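You operate a simulated robot arm through the tools that you are given. There is no shell and no other tool.

You run a simulated robot arm. Do the job below in one go: nothing can be reset, and whatever is moved stays where it is left.

## Task
Set the controls near the top of the pale table. At the end: the white switch is switched on; the yellow dial is turned to free; the white speed dial is turned to mid; the green switch is switched on; whatever was shut is shut again. Leave all else as you found it, and nothing knocked over.

Only the result counts: the job must be done as asked and must still hold three seconds after the hand-in. Knocking over, shifting, dropping, spilling or breaking anything else fails it.

## Robot
A 7-joint arm with a two-finger parallel gripper, fixed in place. Base frame: the origin is on the floor under the middle of its stand, x ahead of it, y to its left, z up; the work surface is at about z = 0.8. Readings come in m, rad, newtons and seconds.
It reaches about 1.372 m from its shoulder. Its first joint turns from -2.601 to 2.601 rad. Payload 3.43 kg.
The TCP is the grasp point between the finger pads, 0.03 m short of the fingertips. In the tool frame z runs along the fingers and y along their closing line. The gripper opens to 0.094 m. The fingers are 0.028 m wide and 0.01 m thick; the gripper's body (0.05 by 0.096 m) begins 0.055 m behind the TCP.
Orientation is that of the tool frame in the base frame, as [roll, pitch, yaw] about the fixed x, y, z axes, in that order (R = Rz(yaw) Ry(pitch) Rx(roll)). With the fingers straight down and closing along the base's y, the tool's x points along the base's -x, its y along +y and its z along -z.

## Interface
- The arm moves only by the tool move_arm. Its argument "deltas" is a list of rows, each a list of 7 numbers: the opening in per cent of the stroke, from 0 (shut) to 100 (fully open), then the shift along the base's x, y, z in m, then the turn, a rotation vector about the base's x, y, z in rad. In form: [[hand, x, y, z, wx, wy, wz], ...]. A call has 1 to 20 rows; each row shifts and turns the commanded pose from where the row before left it. A row lasts 0.2 s, in which the tool goes at most 0.05 m and 0.15 rad; a call with a longer step from one row to the next is refused whole, and so is a gripper value outside its range. Where a pose cannot be reached the arm comes as near as it can. A force on the tool above 40 N (or 10 N above the force at the start of the call, whichever is more), or a blocked arm, ends the call early, and 0.2 s more pass. Each finger travels about 0.045 m/s and halts on what it meets, pressing with about 25 N; the grip force reading is that of the motor and also rises with nothing between the fingers. The clock runs only during rows and for 0.2 s after the last one: add rows that do not move to give the fingers time. The reply holds the time, the measured pose of the TCP, the force on the tool along the base axes, the opening and the grip force, in the units named above and with some noise, with the torque about the TCP (base axes, N m) and any sound that the robot's microphone picked up, and new pictures: "show" is both (left out), scene, wrist or none.
- Cameras (640 x 400 px; columns grow to the right, rows downward): "scene" is fixed at [0.397, -0.491, 1.4389]; the picture's right is [1.00, 0.01, 0.00], its down [0.00, -0.38, -0.93] and it looks along [-0.01, 0.93, -0.38] (base axes); focal length 363 px, centre (320, 200). "wrist" rides on the gripper at [0.076, 0.014, -0.102] in the tool frame; the picture's right is [-0.18, 0.98, 0.00], its down [-0.75, -0.14, -0.64] and it looks along [-0.63, -0.12, 0.77] (tool axes); focal length 243 px, centre (320, 200). There is no depth. A picture from a camera that has moved, and an enlarged one, comes with that camera's place and axes in the base frame and with its lens. The place of the scene camera against the robot may be out by one fixed shift of up to 0.025 m in any direction.
- inspect(camera, box): a new picture of the part [left, top, right, bottom] of that camera's present view, enlarged. No time passes.
- sign_off(): hands the job in; it is judged then, once.

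Nothing tells you positions but the pictures and the camera data. Unless the task says otherwise, let go and move clear before handing in.

The tools are called after ">>>" as a command line: name --pt "numbers of a row" for each row, then --argument value for the rest, lists and objects as JSON in quotes. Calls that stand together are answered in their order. move_arm: Moves the arm, as the interface text tells. Its arguments: {"type":"object","properties":{"deltas":{"type":"array"},"show":{"type":"string","enum":["both","scene","wrist","none"]}},"required":["deltas"]} The other tools are called the same way: inspect (camera, box) takes an enlarged picture of a part of a camera's view; sign_off () hands the job in.

At the start:

```text
time_s: 0.0
tcp_pos: [0.312, 0.6987, 1.1404]
orientation: [-3.141, 0.0, 3.139]
contact_force: [0.7, 0.3, 0.3]
ft_torque: [0.01, -0.01, -0.02]
gripper_width: 0.0941
finger_force: 0.1
```

scene: 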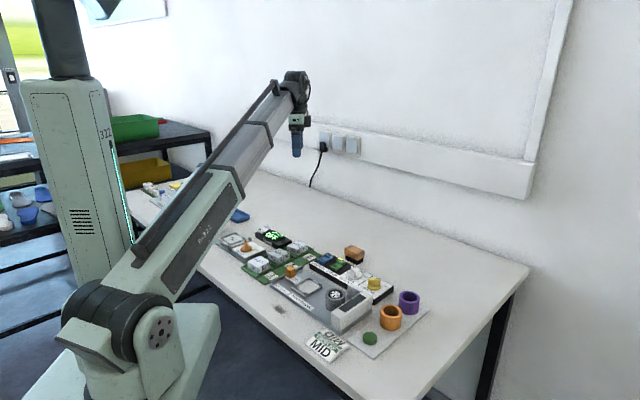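
wrist: 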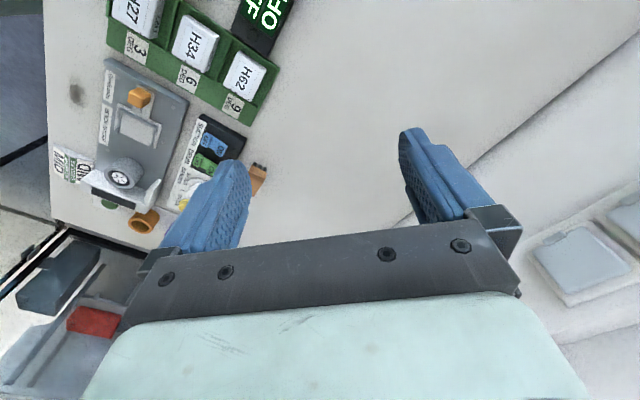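

I see a table with several control panels (a grey one with a speed dial and a cover, a dark one with coloured switches and a yellow dial, and a green one with labelled blocks). I'll enlarge the views before moving anything.

>>> inspect --camera "scene" --box '[200, 210, 330, 300]'

>>> inspect --camera "scene" --box '[270, 235, 430, 365]'

>>> inspect --camera "wrist" --box '[40, 0, 300, 240]'

>>> inspect --camera "scene" --box '[80, 100, 260, 240]'

```text
4.44 times, centred on (265, 255) of scene
camera zoom: at [0.397, -0.491, 1.4389], right [1.0, 0.01, 0.0], down [0.0, -0.38, -0.93], along [-0.01, 0.93, -0.38], focal length 1615 px, centre (564, -44)
```

zoom: 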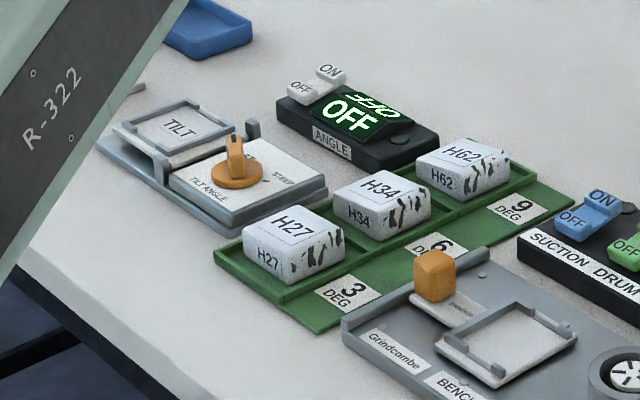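

```text
3.08 times, centred on (350, 300) of scene
camera zoom: at [0.397, -0.491, 1.4389], right [1.0, 0.01, 0.0], down [0.0, -0.38, -0.93], along [-0.01, 0.93, -0.38], focal length 1118 px, centre (228, -108)
```

zoom: 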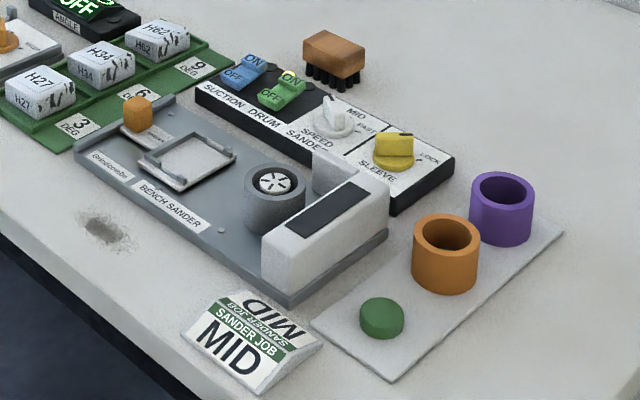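

```text
1.67 times, centred on (170, 120) of wrist
camera zoom: at [0.2339, 0.7132, 1.2415], right [0.19, 0.98, 0.0], down [0.75, -0.14, 0.64], along [0.63, -0.12, -0.77], focal length 404 px, centre (570, 333)
```

zoom: 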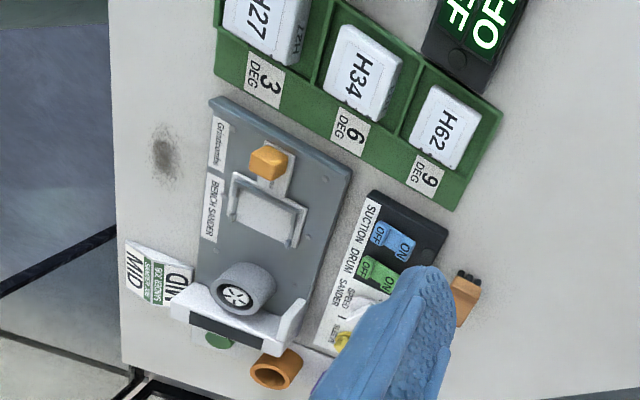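

```text
2.86 times, centred on (170, 170) of scene
camera zoom: at [0.397, -0.491, 1.4389], right [1.0, 0.01, 0.0], down [0.0, -0.38, -0.93], along [-0.01, 0.93, -0.38], focal length 1038 px, centre (749, 286)
```

zoom: 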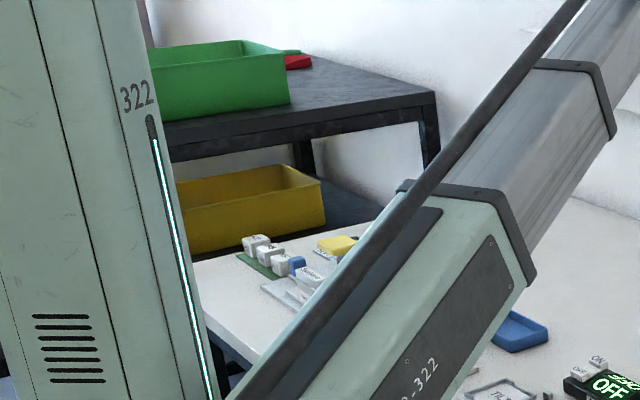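

The controls I can make out are a white rocker on the ANGLE box around (0.18, 0.70). A separate panel holds a blue and a green rocker, a white SPEED dial and a yellow SLEEVE dial around (0.43–0.55, 0.45). I'll bring the wrist camera over for a closer look, staying high.

>>> move_arm --pt "100 0.0107 -0.0382 -0.015 0 0 0" --pt "100 0.0107 -0.0382 -0.015 0 0 0" --pt "100 0.0107 -0.0382 -0.015 0 0 0" --pt "100 0.0107 -0.0382 -0.015 0 0 0" --pt "100 0.0107 -0.0382 -0.015 0 0 0" --pt "100 0.0107 -0.0382 -0.015 0 0 0"

```text
time_s: 1.4
tcp_pos: [0.375, 0.4707, 1.0493]
orientation: [-3.141, 0.0, 3.142]
contact_force: [0.6, 1.0, -0.4]
ft_torque: [0.01, -0.01, 0.0]
gripper_width: 0.0937
finger_force: 0.1
camera wrist: at [0.2975, 0.484, 1.1515], right [0.18, 0.98, 0.0], down [0.75, -0.14, 0.64], along [0.63, -0.12, -0.77], focal length 243 px, centre (320, 200)
```

scene: 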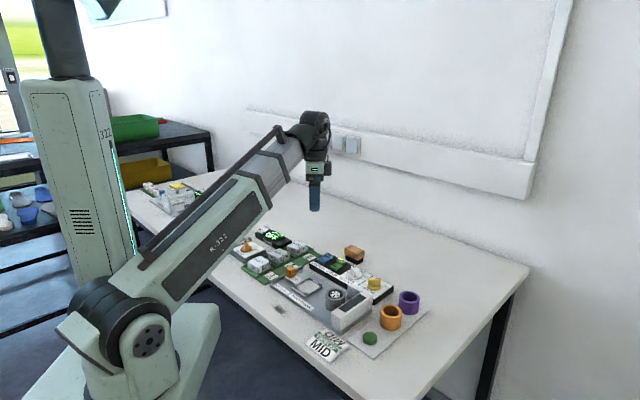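
wrist: 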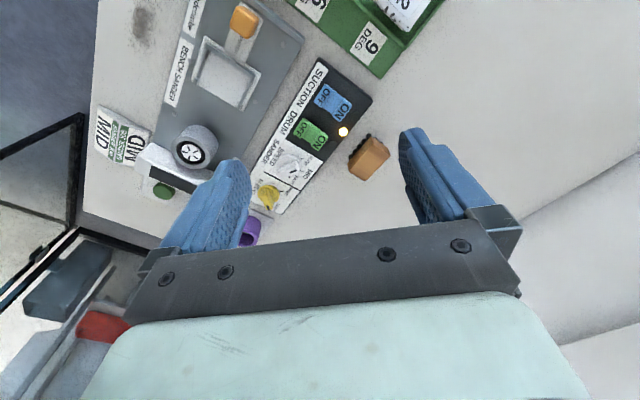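

>>> inspect --camera "wrist" --box '[235, 50, 395, 220]'

>>> inspect --camera "scene" --box '[125, 160, 255, 240]'

>>> inspect --camera "scene" --box '[300, 245, 400, 305]'

>>> inspect --camera "scene" --box '[215, 215, 315, 280]'

```text
2.35 times, centred on (315, 135) of wrist
camera zoom: at [0.2975, 0.484, 1.1515], right [0.18, 0.98, 0.0], down [0.75, -0.14, 0.64], along [0.63, -0.12, -0.77], focal length 571 px, centre (332, 353)
```

zoom: 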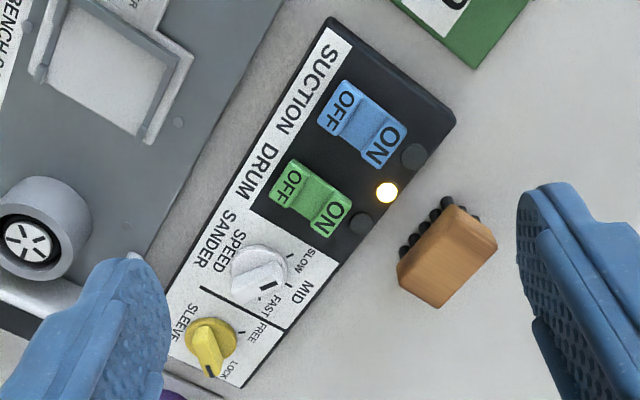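

```text
4.92 times, centred on (190, 200) of scene
camera zoom: at [0.397, -0.491, 1.4389], right [1.0, 0.01, 0.0], down [0.0, -0.38, -0.93], along [-0.01, 0.93, -0.38], focal length 1789 px, centre (960, 200)
```

zoom: 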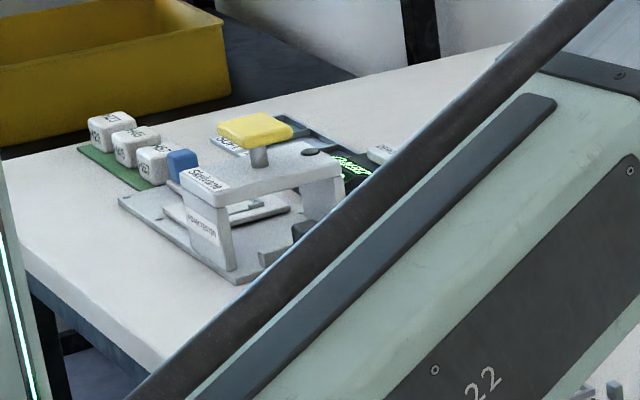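

```text
6.40 times, centred on (350, 275) of scene
camera zoom: at [0.397, -0.491, 1.4389], right [1.0, 0.01, 0.0], down [0.0, -0.38, -0.93], along [-0.01, 0.93, -0.38], focal length 2326 px, centre (128, -280)
```

zoom: 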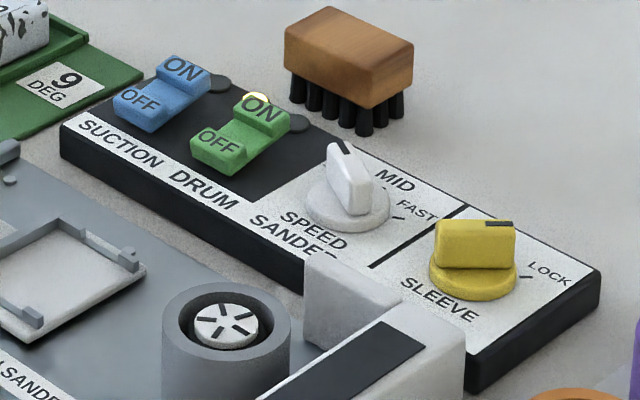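

```text
6.15 times, centred on (265, 248) of scene
camera zoom: at [0.397, -0.491, 1.4389], right [1.0, 0.01, 0.0], down [0.0, -0.38, -0.93], along [-0.01, 0.93, -0.38], focal length 2236 px, centre (658, -92)
```

zoom: 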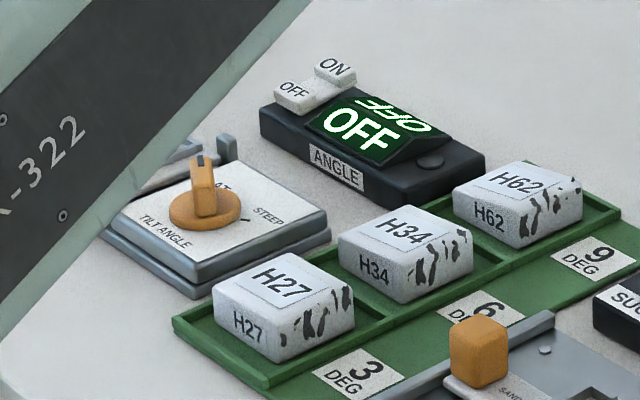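

The sander panel reads SUCTION (blue), DRUM (green), SPEED (white dial: slow/mid/fast) and SLEEVE (yellow dial: free/lock, now at lock). There's a second station further left on the same table with its own display, so I'll check it before deciding which white switch is meant.

>>> move_arm --pt "100 -0.0347 0.0211 0.0083 0 0 0.0873" --pt "100 -0.0347 0.0211 0.0083 0 0 0.0873" --pt "100 -0.0347 0.0211 0.0083 0 0 0.0873" --pt "100 -0.0347 0.0211 0.0083 0 0 0.0873" --pt "100 -0.0347 0.0211 0.0083 0 0 0.0873" --pt "100 -0.0347 0.0211 0.0083 0 0 0.0873" --pt "100 -0.0347 0.0211 0.0083 0 0 0.0873" --pt "100 -0.0347 0.0211 0.0083 0 0 0.0873" --pt "100 -0.0347 0.0211 0.0083 0 0 0.0873" --pt "100 -0.0347 0.0211 0.0083 0 0 0.0873" --pt "100 -0.0347 0.0211 0.0083 0 0 0.0873" --pt "100 -0.0347 0.0211 0.0083 0 0 0.0873" --pt "100 -0.0347 0.0211 0.0083 0 0 0.0873" --pt "100 -0.0347 0.0211 0.0083 0 0 0.0873" --pt "100 -0.0347 0.0211 0.0083 0 0 0.0873" --pt "100 -0.0347 0.0211 0.0083 0 0 0.0873" --pt "100 -0.0347 0.0211 0.0083 0 0 0.0873" --pt "100 -0.0347 0.0211 0.0083 0 0 0.0873"

```text
time_s: 5.2
tcp_pos: [-0.2472, 0.8527, 1.1938]
orientation: [3.14, 0.0, -1.57]
contact_force: [0.5, 0.2, -0.8]
ft_torque: [0.0, 0.01, 0.01]
gripper_width: 0.0941
finger_force: 0.0
out of reach, approached as far as the arm can: row 5
camera wrist: at [-0.2637, 0.7764, 1.2956], right [-0.98, 0.18, 0.0], down [0.14, 0.75, 0.64], along [0.12, 0.63, -0.77], focal length 243 px, centre (320, 200)
```

scene: 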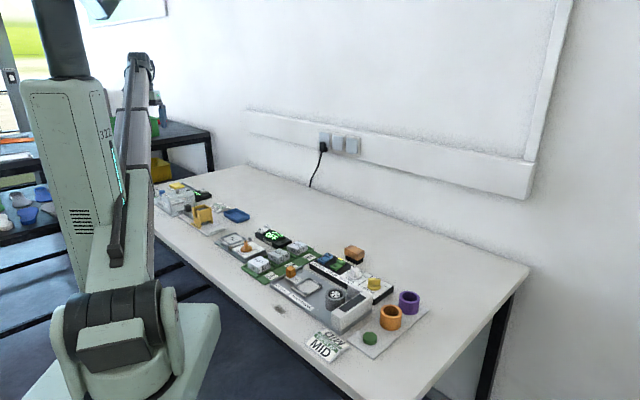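
wrist: 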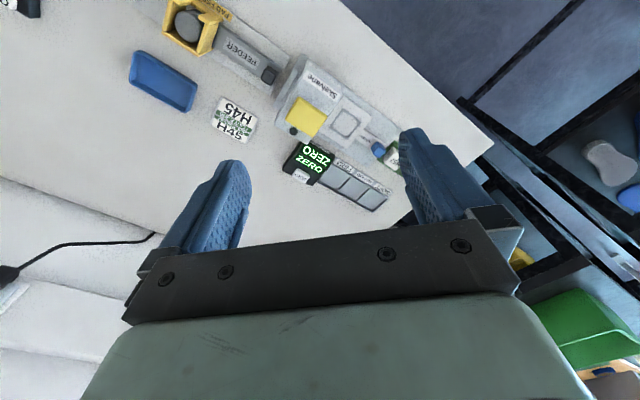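

>>> inspect --camera "wrist" --box '[260, 50, 420, 220]'

>>> inspect --camera "wrist" --box '[120, 0, 300, 150]'

>>> inspect --camera "scene" --box '[145, 170, 265, 250]'

>>> inspect --camera "scene" --box '[205, 215, 315, 285]'

```text
2.35 times, centred on (340, 135) of wrist
camera zoom: at [-0.2637, 0.7764, 1.2956], right [-0.98, 0.18, 0.0], down [0.14, 0.75, 0.64], along [0.12, 0.63, -0.77], focal length 571 px, centre (273, 353)
```

zoom: 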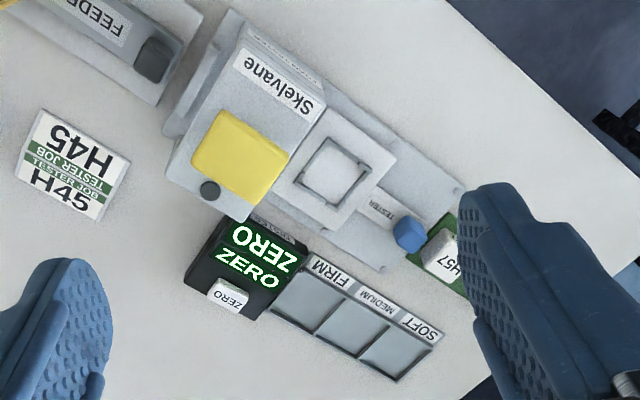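

```text
2.67 times, centred on (210, 75) of wrist
camera zoom: at [-0.2637, 0.7764, 1.2956], right [-0.98, 0.18, 0.0], down [0.14, 0.75, 0.64], along [0.12, 0.63, -0.77], focal length 647 px, centre (613, 533)
```

zoom: 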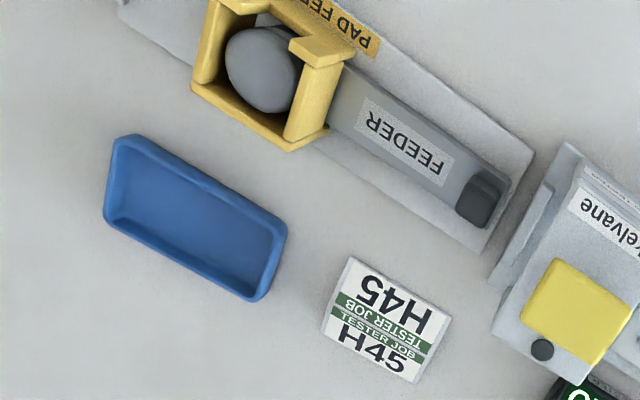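

```text
5.00 times, centred on (205, 210) of scene
camera zoom: at [0.397, -0.491, 1.4389], right [1.0, 0.01, 0.0], down [0.0, -0.38, -0.93], along [-0.01, 0.93, -0.38], focal length 1817 px, centre (895, 150)
```

zoom: 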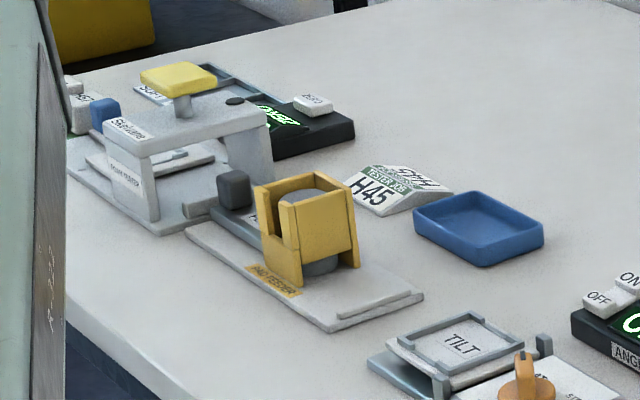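

```text
5.71 times, centred on (260, 250) of scene
camera zoom: at [0.397, -0.491, 1.4389], right [1.0, 0.01, 0.0], down [0.0, -0.38, -0.93], along [-0.01, 0.93, -0.38], focal length 2076 px, centre (663, -86)
```

zoom: 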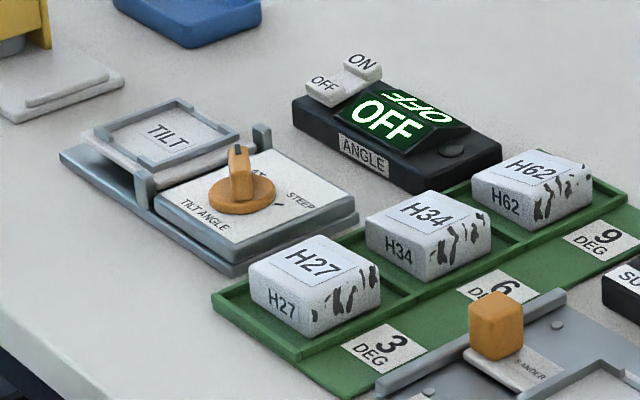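

The left station only has a ZERO button, so the white ON/OFF switch is the one on the ANGLE box. No lids or covers show over any of the four controls so far. Next I'll move above the white switch for a close look, with the finger closing line along its OFF–ON direction.

>>> move_arm --pt "100 0.0273 -0.0096 -0.0121 0 0 -0.1473" --pt "100 0.0273 -0.0096 -0.0121 0 0 -0.1473" --pt "100 0.0273 -0.0096 -0.0121 0 0 -0.1473" --pt "100 0.0273 -0.0096 -0.0121 0 0 -0.1473" --pt "100 0.0273 -0.0096 -0.0121 0 0 -0.1473" --pt "100 0.0273 -0.0096 -0.0121 0 0 -0.1473" --pt "100 0.0273 -0.0096 -0.0121 0 0 -0.1473" --pt "100 0.0273 -0.0096 -0.0121 0 0 -0.1473" --pt "100 0.0273 -0.0096 -0.0121 0 0 -0.1473" --pt "100 0.0273 -0.0096 -0.0121 0 0 -0.1473" --pt "100 0.0273 -0.0096 -0.0121 0 0 -0.1473" --pt "100 0.0273 -0.0096 -0.0121 0 0 -0.1473" --pt "100 0.0273 -0.0096 -0.0121 0 0 -0.1473" --pt "100 0.0273 -0.0096 -0.0121 0 0 -0.1473" --pt "100 0.0273 -0.0096 -0.0121 0 0 -0.1473" --pt "100 0.0273 -0.0096 -0.0121 0 0 -0.1473"

```text
time_s: 8.6
tcp_pos: [0.1885, 0.6983, 1.0005]
orientation: [3.14, -0.001, 2.352]
contact_force: [0.2, 0.6, -0.1]
ft_torque: [-0.03, 0.04, -0.04]
gripper_width: 0.0939
finger_force: 0.0
camera wrist: at [0.1433, 0.762, 1.1025], right [0.83, 0.56, 0.0], down [0.43, -0.64, 0.64], along [0.36, -0.53, -0.77], focal length 243 px, centre (320, 200)
```

scene: 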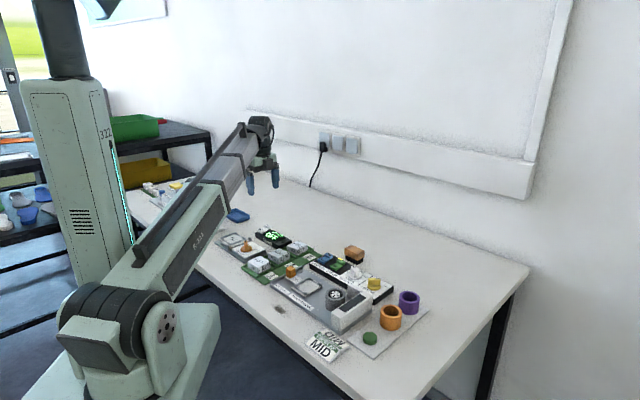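
wrist: 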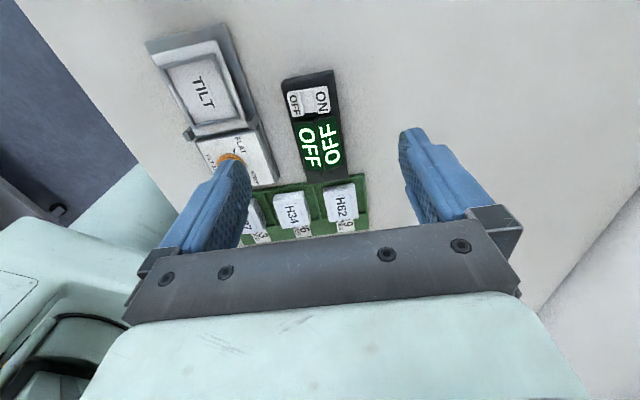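

>>> inspect --camera "wrist" --box '[260, 50, 380, 130]'

```text
5.00 times, centred on (320, 90) of wrist
camera zoom: at [0.1433, 0.762, 1.1025], right [0.83, 0.56, 0.0], down [0.43, -0.64, 0.64], along [0.36, -0.53, -0.77], focal length 1213 px, centre (320, 750)
```

zoom: 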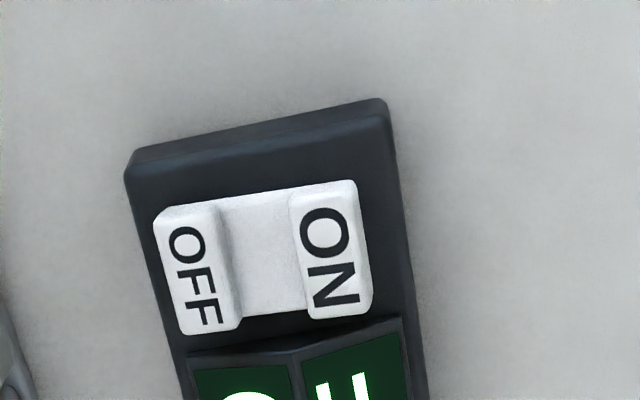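

The white rocker's ON pad is at about (0.191, 0.697), and its top is near z ≈ 0.845. I'll close the fingers and come down to just above it.

>>> move_arm --pt "0 0.0055 0.0017 0 0 0 0" --pt "0 0 0 0 0 0 0" --pt "0 0 0 0 0 0 0" --pt "0 0 0 -0.02 0 0 0" --pt "0 0 0 -0.025 0 0 0" --pt "0 0 0 -0.025 0 0 0" --pt "0 0 0 -0.02 0 0 0" --pt "0 0 0 0 0 0 0"

```text
time_s: 10.4
tcp_pos: [0.1952, 0.7002, 0.91]
orientation: [3.141, 0.0, 2.354]
contact_force: [-0.3, 0.0, 0.5]
ft_torque: [0.02, 0.0, -0.04]
gripper_width: 0.0001
finger_force: 25.3
camera wrist: at [0.1489, 0.764, 1.0129], right [0.83, 0.56, 0.0], down [0.43, -0.63, 0.64], along [0.36, -0.53, -0.77], focal length 243 px, centre (320, 200)
```

scene: 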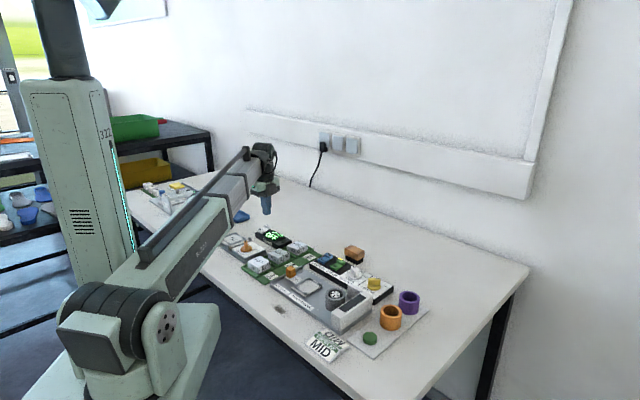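
wrist: 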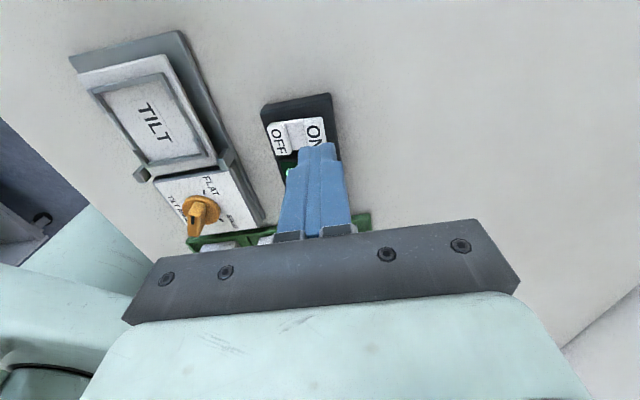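

>>> inspect --camera "wrist" --box '[240, 80, 380, 180]'

>>> inspect --camera "scene" --box '[230, 180, 320, 260]'

```text
4.00 times, centred on (310, 130) of wrist
camera zoom: at [0.1489, 0.764, 1.0129], right [0.83, 0.56, 0.0], down [0.43, -0.63, 0.64], along [0.36, -0.53, -0.77], focal length 970 px, centre (360, 480)
```

zoom: 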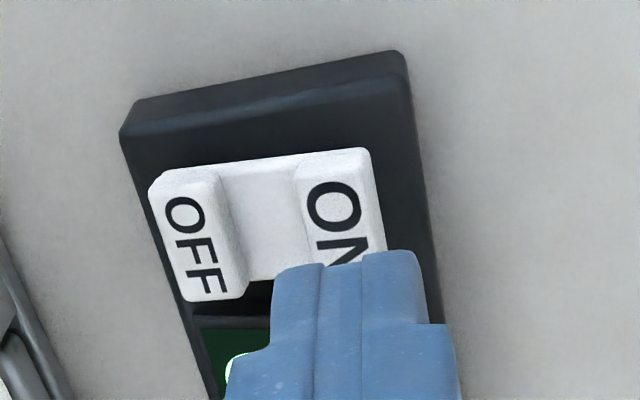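

```text
5.00 times, centred on (275, 220) of scene
camera zoom: at [0.397, -0.491, 1.4389], right [1.0, 0.01, 0.0], down [0.0, -0.38, -0.93], along [-0.01, 0.93, -0.38], focal length 1817 px, centre (545, 100)
```

zoom: 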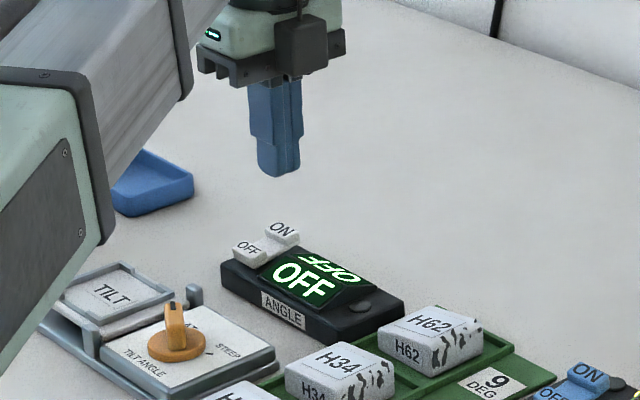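

The fingertips are just off the pad and slightly towards the display roof. I'll shift a few mm away from the display and descend in small steps, watching the force.

>>> move_arm --pt "0 -0.0054 0.0031 0 0 0 0" --pt "0 0 0 -0.01 0 0 0" --pt "0 0 0 -0.01 0 0 0" --pt "0 0 0 -0.005 0 0 0" --pt "0 0 0 -0.003 0 0 0" --pt "0 0 0 -0.003 0 0 0"

```text
time_s: 11.8
tcp_pos: [0.1885, 0.7032, 0.8799]
orientation: [3.14, -0.001, 2.355]
contact_force: [-0.1, 1.0, 0.4]
ft_torque: [0.01, -0.01, 0.0]
gripper_width: 0.0001
finger_force: 24.9
camera wrist: at [0.1434, 0.7669, 0.9815], right [0.83, 0.56, 0.0], down [0.43, -0.63, 0.64], along [0.36, -0.53, -0.77], focal length 243 px, centre (320, 200)
```

scene: 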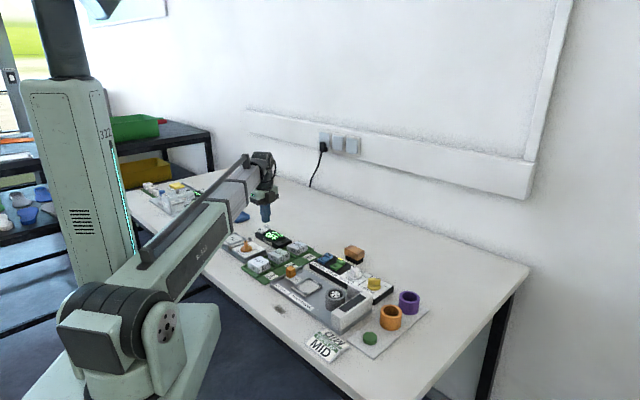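
wrist: 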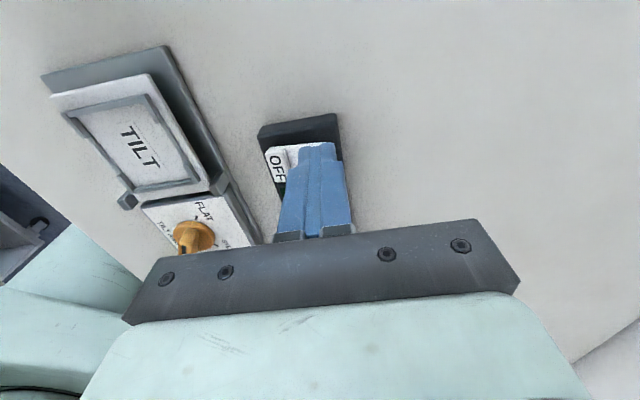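

>>> inspect --camera "wrist" --box '[240, 90, 380, 190]'

>>> inspect --camera "scene" --box '[230, 190, 310, 250]'

```text
4.00 times, centred on (310, 140) of wrist
camera zoom: at [0.1434, 0.7669, 0.9815], right [0.83, 0.56, 0.0], down [0.43, -0.63, 0.64], along [0.36, -0.53, -0.77], focal length 970 px, centre (360, 440)
```

zoom: 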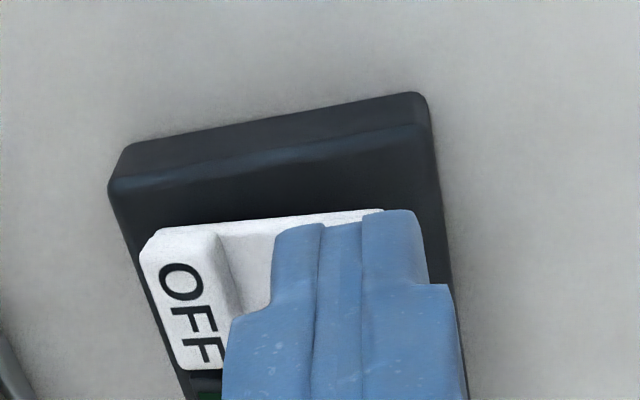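

```text
6.67 times, centred on (270, 220) of scene
camera zoom: at [0.397, -0.491, 1.4389], right [1.0, 0.01, 0.0], down [0.0, -0.38, -0.93], along [-0.01, 0.93, -0.38], focal length 2423 px, centre (653, 67)
```

zoom: 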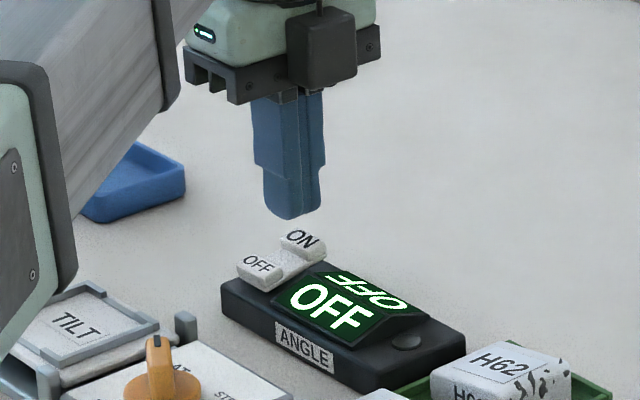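

The tip is about 1 cm above the ON pad and slightly inward of its centre. I'll nudge outward a little and keep descending slowly.

>>> move_arm --pt "0 0.003 0.001 0 0 0 0" --pt "0 0 0 -0.003 0 0 0" --pt "0 0 0 -0.003 0 0 0" --pt "0 0 0 -0.003 0 0 0" --show "none"

>>> inspect --camera "scene" --box '[230, 190, 310, 250]'

```text
time_s: 12.8
tcp_pos: [0.192, 0.7034, 0.8715]
orientation: [-3.141, 0.0, 2.353]
contact_force: [0.3, 0.7, 0.4]
ft_torque: [0.0, 0.01, 0.03]
gripper_width: 0.0
finger_force: 25.2
```

```text
6.67 times, centred on (270, 220) of scene
camera zoom: at [0.397, -0.491, 1.4389], right [1.0, 0.01, 0.0], down [0.0, -0.38, -0.93], along [-0.01, 0.93, -0.38], focal length 2423 px, centre (653, 67)
```

zoom: 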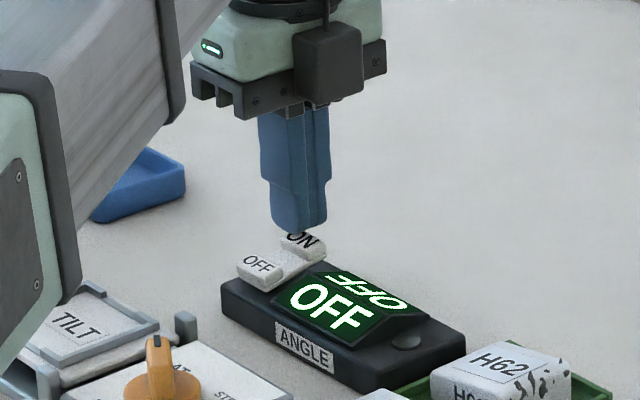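

>>> move_arm --pt "0 0 0 -0.003 0 0 0" --pt "0 0 0 -0.003 0 0 0" --pt "0 0 0 -0.002 0 0 0" --show "wrist"

>>> inspect --camera "scene" --box '[230, 190, 310, 250]'

```text
time_s: 13.8
tcp_pos: [0.1936, 0.705, 0.8651]
orientation: [3.136, -0.002, 2.354]
contact_force: [1.3, -1.5, 6.5]
ft_torque: [-0.11, -0.03, 0.05]
gripper_width: 0.0001
finger_force: 25.4
stopped in row 3: the force on the tool passed its limit at 42 N (the readings are from after the stop); the commanded pose is now the measured one
camera wrist: at [0.1476, 0.7688, 0.9672], right [0.83, 0.56, 0.01], down [0.43, -0.64, 0.64], along [0.36, -0.53, -0.77], focal length 243 px, centre (320, 200)
```

wrist: 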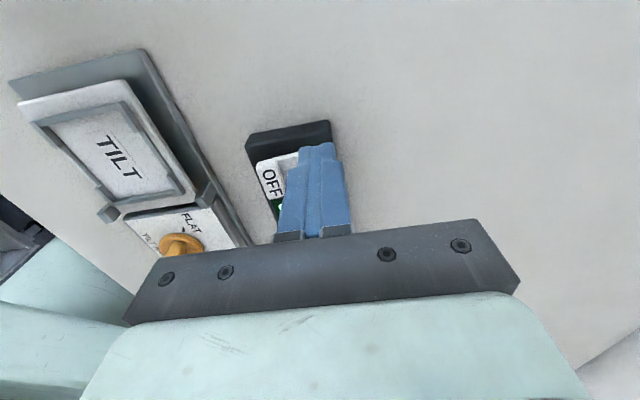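

```text
6.67 times, centred on (270, 220) of scene
camera zoom: at [0.397, -0.491, 1.4389], right [1.0, 0.01, 0.0], down [0.0, -0.38, -0.93], along [-0.01, 0.93, -0.38], focal length 2423 px, centre (653, 67)
```

zoom: 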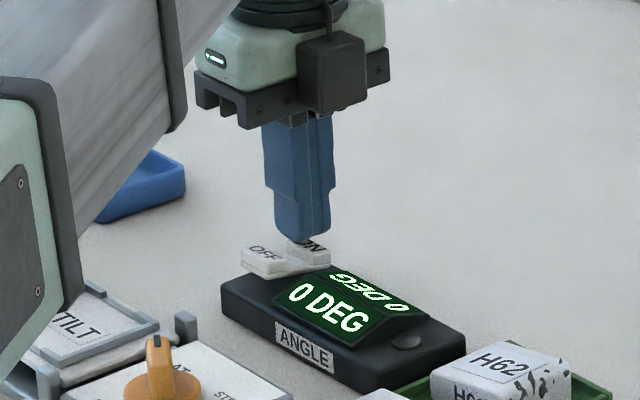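

The display changed from OFF to "0 DEG" and the rocker has flipped, so the white switch is on. I'll retreat straight up and move over the green switch.

>>> move_arm --pt "0 0 0 0.02 0 0 0" --pt "0 0 0 0.04 0 0 0" --pt "0 0 0 0.04 0 0 0" --pt "30 0 0 0.035 0 0 0" --pt "60 0.0323 -0.0311 0 0 0 0" --pt "100 0.0323 -0.0311 0 0 0 0" --pt "100 0.0323 -0.0311 0 0 0 0" --pt "100 0.0323 -0.0311 0 0 0 0" --pt "100 0.0323 -0.0311 0 0 0 0" --pt "100 0.0323 -0.0311 0 0 0 0" --pt "100 0.0323 -0.0311 0 0 0 0" --pt "100 0.0323 -0.0311 0 0 0 0" --pt "100 0 0 0 0 0 0"

>>> inspect --camera "wrist" --box '[240, 30, 400, 150]'

>>> inspect --camera "scene" --box '[230, 215, 310, 265]'

```text
time_s: 16.6
tcp_pos: [0.4525, 0.4578, 1.0011]
orientation: [3.135, 0.0, 2.353]
contact_force: [0.4, 0.3, 0.4]
ft_torque: [-0.03, 0.02, 0.01]
gripper_width: 0.094
finger_force: 0.2
camera wrist: at [0.4061, 0.5216, 1.1019], right [0.83, 0.56, 0.01], down [0.43, -0.64, 0.64], along [0.36, -0.53, -0.77], focal length 243 px, centre (320, 200)
```

scene: 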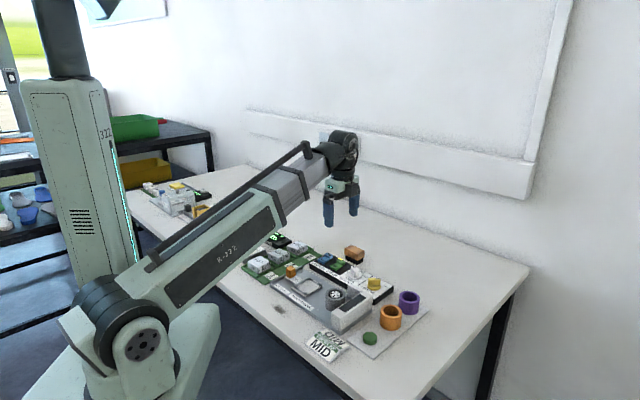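
wrist: 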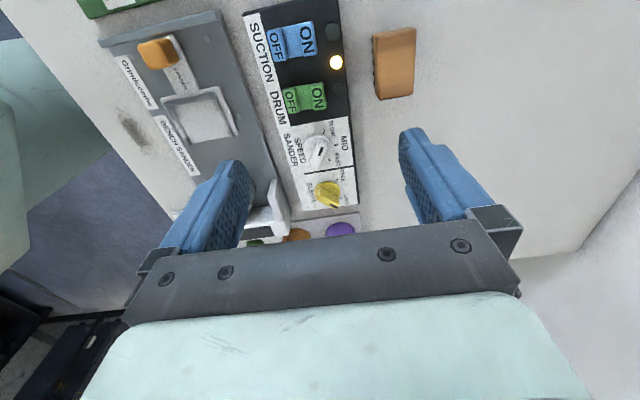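

```text
3.33 times, centred on (320, 90) of wrist
camera zoom: at [0.4061, 0.5216, 1.1019], right [0.83, 0.56, 0.01], down [0.43, -0.64, 0.64], along [0.36, -0.53, -0.77], focal length 809 px, centre (320, 567)
```

zoom: 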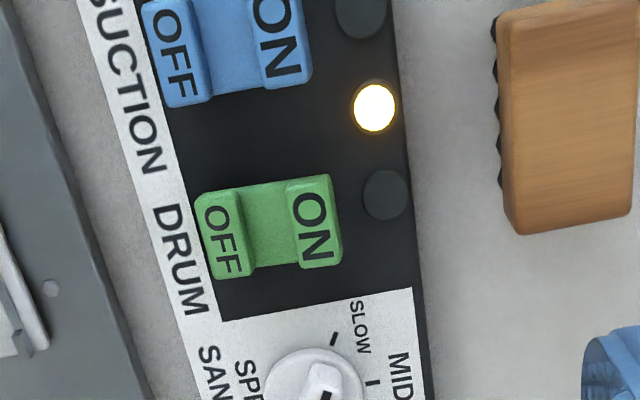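

```text
8.00 times, centred on (270, 240) of scene
camera zoom: at [0.397, -0.491, 1.4389], right [1.0, 0.01, 0.0], down [0.0, -0.38, -0.93], along [-0.01, 0.93, -0.38], focal length 2907 px, centre (720, -120)
```

zoom: 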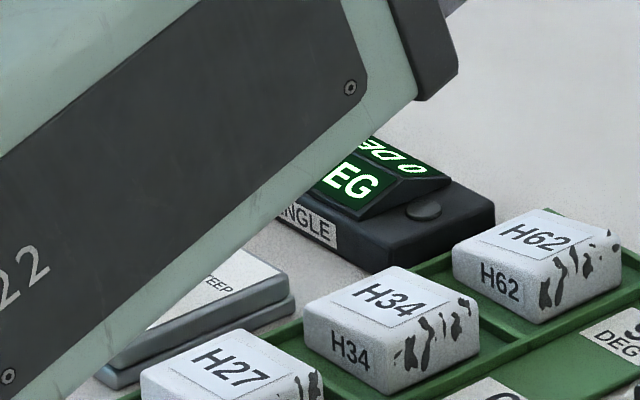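

Still reads "0 DEG". Now I'll look closely at the two dials and the green switch from here.

>>> inspect --camera "wrist" --box '[270, 110, 380, 215]'

>>> inspect --camera "scene" --box '[320, 250, 410, 310]'

```text
3.81 times, centred on (325, 162) of wrist
camera zoom: at [0.4061, 0.5216, 1.1019], right [0.83, 0.56, 0.01], down [0.43, -0.64, 0.64], along [0.36, -0.53, -0.77], focal length 924 px, centre (301, 343)
```

zoom: 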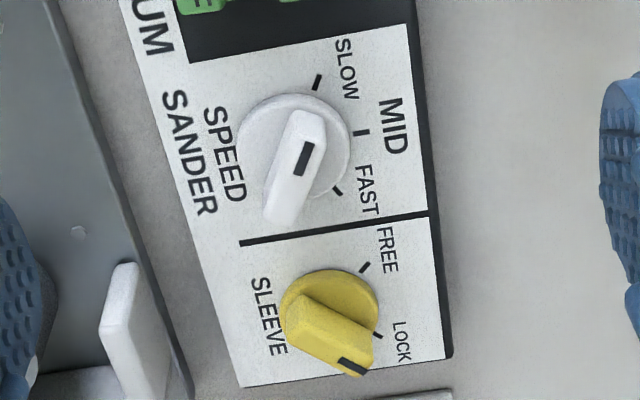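

```text
6.67 times, centred on (365, 280) of scene
camera zoom: at [0.397, -0.491, 1.4389], right [1.0, 0.01, 0.0], down [0.0, -0.38, -0.93], along [-0.01, 0.93, -0.38], focal length 2423 px, centre (20, -333)
```

zoom: 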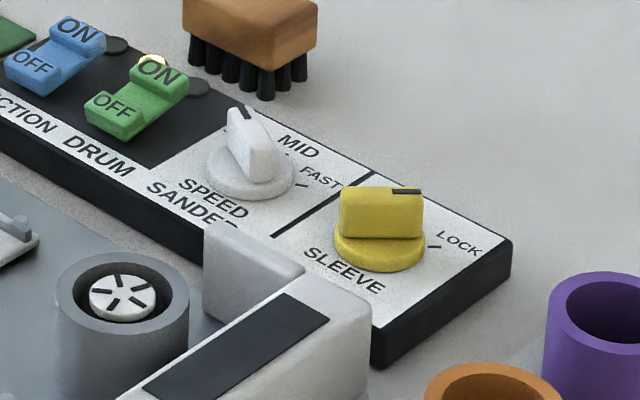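

The SPEED dial points to SLOW (MID is about 60° clockwise) and the SLEEVE dial points to LOCK (FREE is about 90° counter-clockwise). The green ON pad is at about (0.453, 0.4545), so I'll close the fingers and come down above it first.

>>> move_arm --pt "0 0.0025 -0.0011 0 0 0 0" --pt "0 0 0 0 0 0 0" --pt "0 0 0 0 0 0 0" --pt "0 0 0 -0.02 0 0 0" --pt "0 0 0 -0.03 0 0 0" --pt "0 0 0 -0.03 0 0 0" --pt "0 0 0 -0.02 0 0 0" --pt "0 0 0 -0.015 0 0 0" --pt "0 0 0 0 0 0 0" --show "wrist"

>>> inspect --camera "wrist" --box '[240, 80, 380, 190]'

>>> inspect --camera "scene" --box '[300, 220, 390, 280]'

```text
time_s: 18.6
tcp_pos: [0.4543, 0.4559, 0.8837]
orientation: [3.135, -0.003, 2.354]
contact_force: [0.2, -0.6, -0.2]
ft_torque: [0.01, -0.02, 0.0]
gripper_width: 0.0
finger_force: 25.0
camera wrist: at [0.4085, 0.5197, 0.9861], right [0.83, 0.56, 0.01], down [0.43, -0.64, 0.64], along [0.36, -0.53, -0.77], focal length 243 px, centre (320, 200)
```

wrist: 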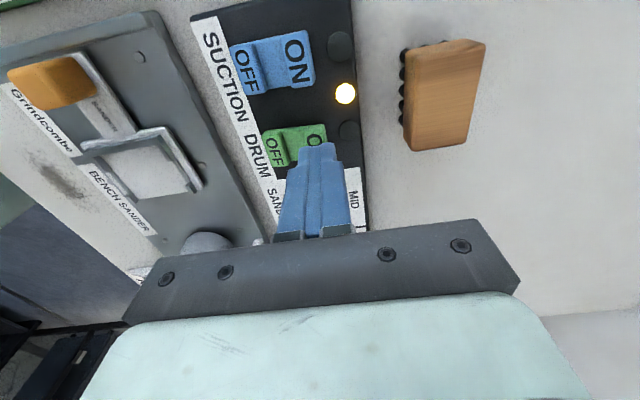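

```text
3.64 times, centred on (310, 135) of wrist
camera zoom: at [0.4085, 0.5197, 0.9861], right [0.83, 0.56, 0.01], down [0.43, -0.64, 0.64], along [0.36, -0.53, -0.77], focal length 882 px, centre (356, 436)
```

zoom: 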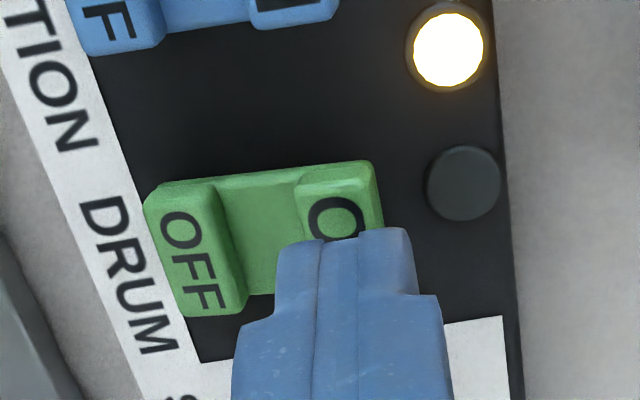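

```text
6.67 times, centred on (345, 250) of scene
camera zoom: at [0.397, -0.491, 1.4389], right [1.0, 0.01, 0.0], down [0.0, -0.38, -0.93], along [-0.01, 0.93, -0.38], focal length 2423 px, centre (153, -133)
```

zoom: 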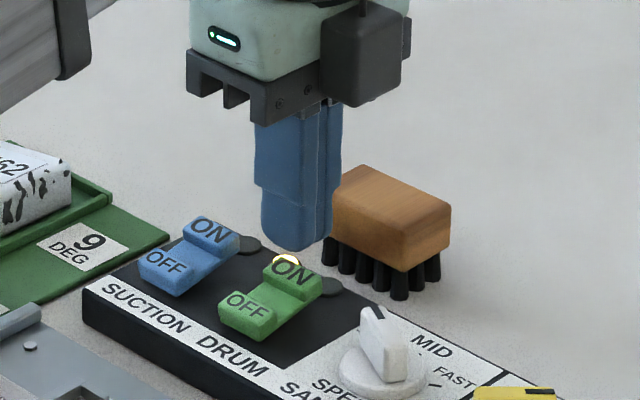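

The tip lines up with the green ON pad and is about 1.5 cm above it. I'll press down in small steps.

>>> move_arm --pt "0 -0.0014 0.0014 -0.004 0 0 0" --pt "0 0 0 -0.004 0 0 0" --pt "0 0 0 -0.003 0 0 0" --pt "0 0 0 -0.003 0 0 0" --pt "0 0 0 -0.003 0 0 0" --pt "0 0 0 -0.002 0 0 0" --show "wrist"

>>> inspect --camera "wrist" --box '[240, 80, 380, 190]'

>>> inspect --camera "scene" --box '[300, 220, 390, 280]'

```text
time_s: 20.0
tcp_pos: [0.4538, 0.4572, 0.8655]
orientation: [3.136, -0.001, 2.355]
contact_force: [1.0, 2.0, 1.6]
ft_torque: [-0.01, -0.05, 0.03]
gripper_width: 0.0003
finger_force: 24.7
camera wrist: at [0.4065, 0.5206, 0.9675], right [0.83, 0.56, 0.01], down [0.43, -0.64, 0.64], along [0.36, -0.53, -0.77], focal length 243 px, centre (320, 200)
```

wrist: 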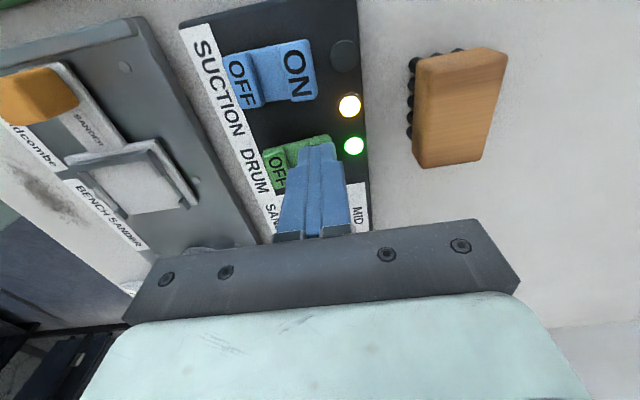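

```text
3.64 times, centred on (310, 135) of wrist
camera zoom: at [0.4065, 0.5206, 0.9675], right [0.83, 0.56, 0.01], down [0.43, -0.64, 0.64], along [0.36, -0.53, -0.77], focal length 882 px, centre (356, 436)
```

zoom: 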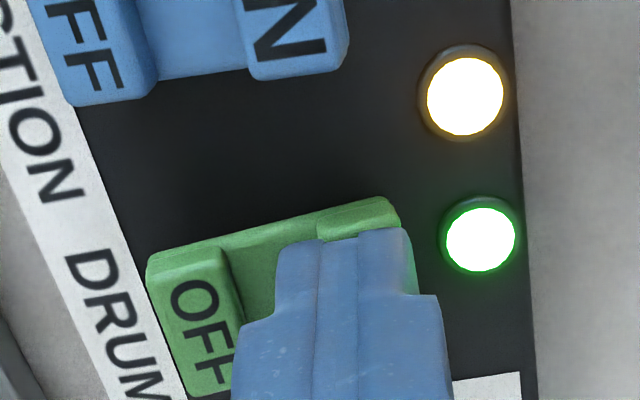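

```text
6.67 times, centred on (345, 250) of scene
camera zoom: at [0.397, -0.491, 1.4389], right [1.0, 0.01, 0.0], down [0.0, -0.38, -0.93], along [-0.01, 0.93, -0.38], focal length 2423 px, centre (153, -133)
```

zoom: 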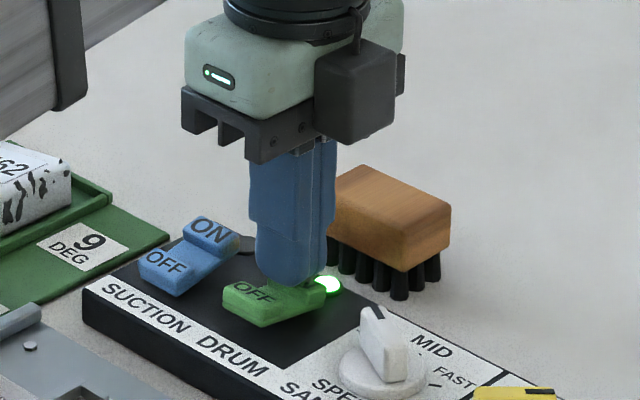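

The green lamp lit and the rocker flipped, so the green switch is on. I'll retreat up, then move over the SPEED dial with open fingers and turn the closing line across its bar.

>>> move_arm --pt "0 0 0 0.02 0 0 0" --pt "0 0 0 0.035 0 0 0" --pt "0 0 0 0.035 0 0 0" --pt "30 0.0125 -0.02 0 0 0 -0.131" --pt "60 0.0125 -0.02 0 0 0 -0.131" --pt "60 0.0125 -0.02 0 0 0 -0.131" --pt "60 0 0 0 0 0 -0.131" --pt "60 0 0 0 0 0 0"

>>> inspect --camera "wrist" --box '[250, 50, 390, 180]'

>>> inspect --camera "scene" --box '[310, 220, 410, 300]'

```text
time_s: 21.8
tcp_pos: [0.4903, 0.3976, 0.9544]
orientation: [3.134, -0.001, 1.825]
contact_force: [0.1, -0.3, -0.5]
ft_torque: [-0.03, -0.01, 0.01]
gripper_width: 0.0564
finger_force: 0.0
camera wrist: at [0.4825, 0.4738, 1.0575], right [1.0, 0.07, 0.01], down [0.05, -0.77, 0.64], along [0.05, -0.64, -0.77], focal length 243 px, centre (320, 200)
```

scene: 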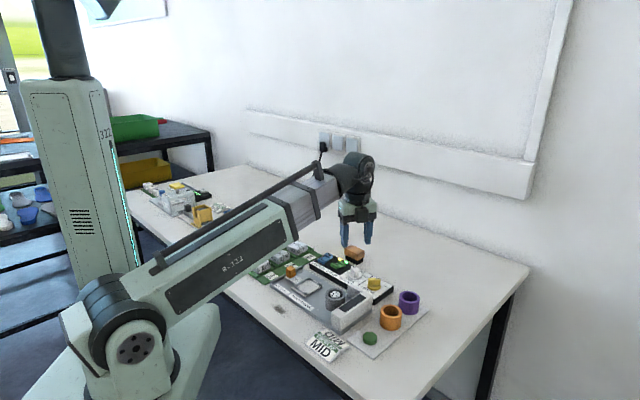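
wrist: 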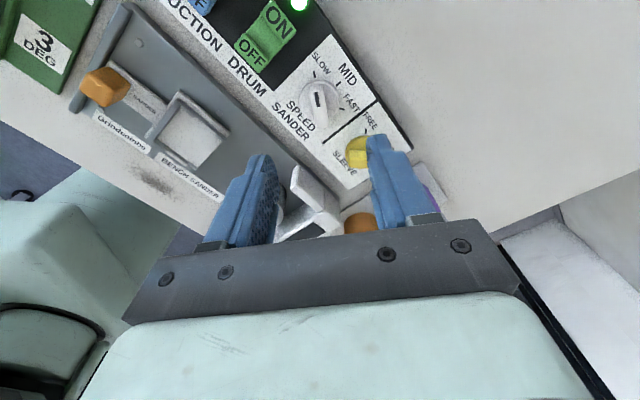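

```text
3.08 times, centred on (320, 115) of wrist
camera zoom: at [0.4825, 0.4738, 1.0575], right [1.0, 0.07, 0.01], down [0.05, -0.77, 0.64], along [0.05, -0.64, -0.77], focal length 746 px, centre (320, 462)
```

zoom: 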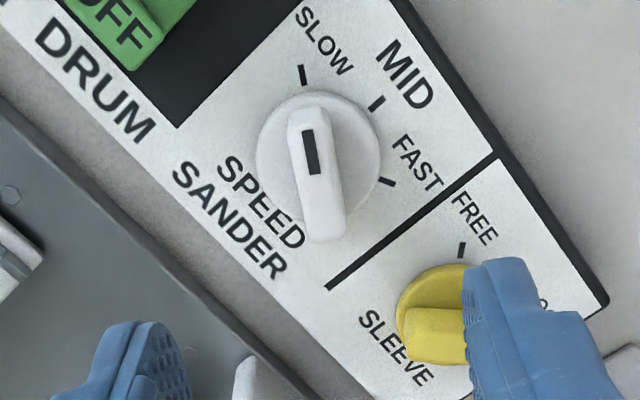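

```text
5.00 times, centred on (360, 260) of scene
camera zoom: at [0.397, -0.491, 1.4389], right [1.0, 0.01, 0.0], down [0.0, -0.38, -0.93], along [-0.01, 0.93, -0.38], focal length 1817 px, centre (120, -100)
```

zoom: 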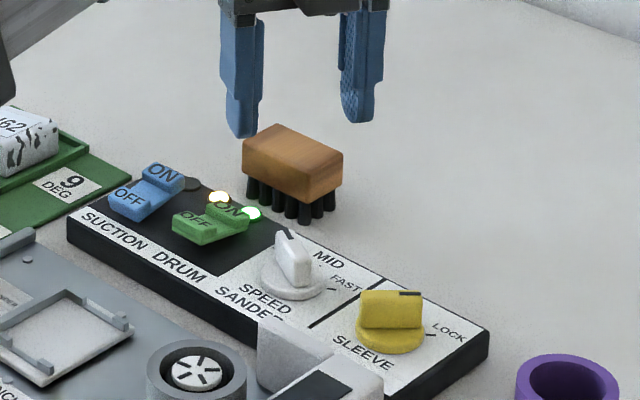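

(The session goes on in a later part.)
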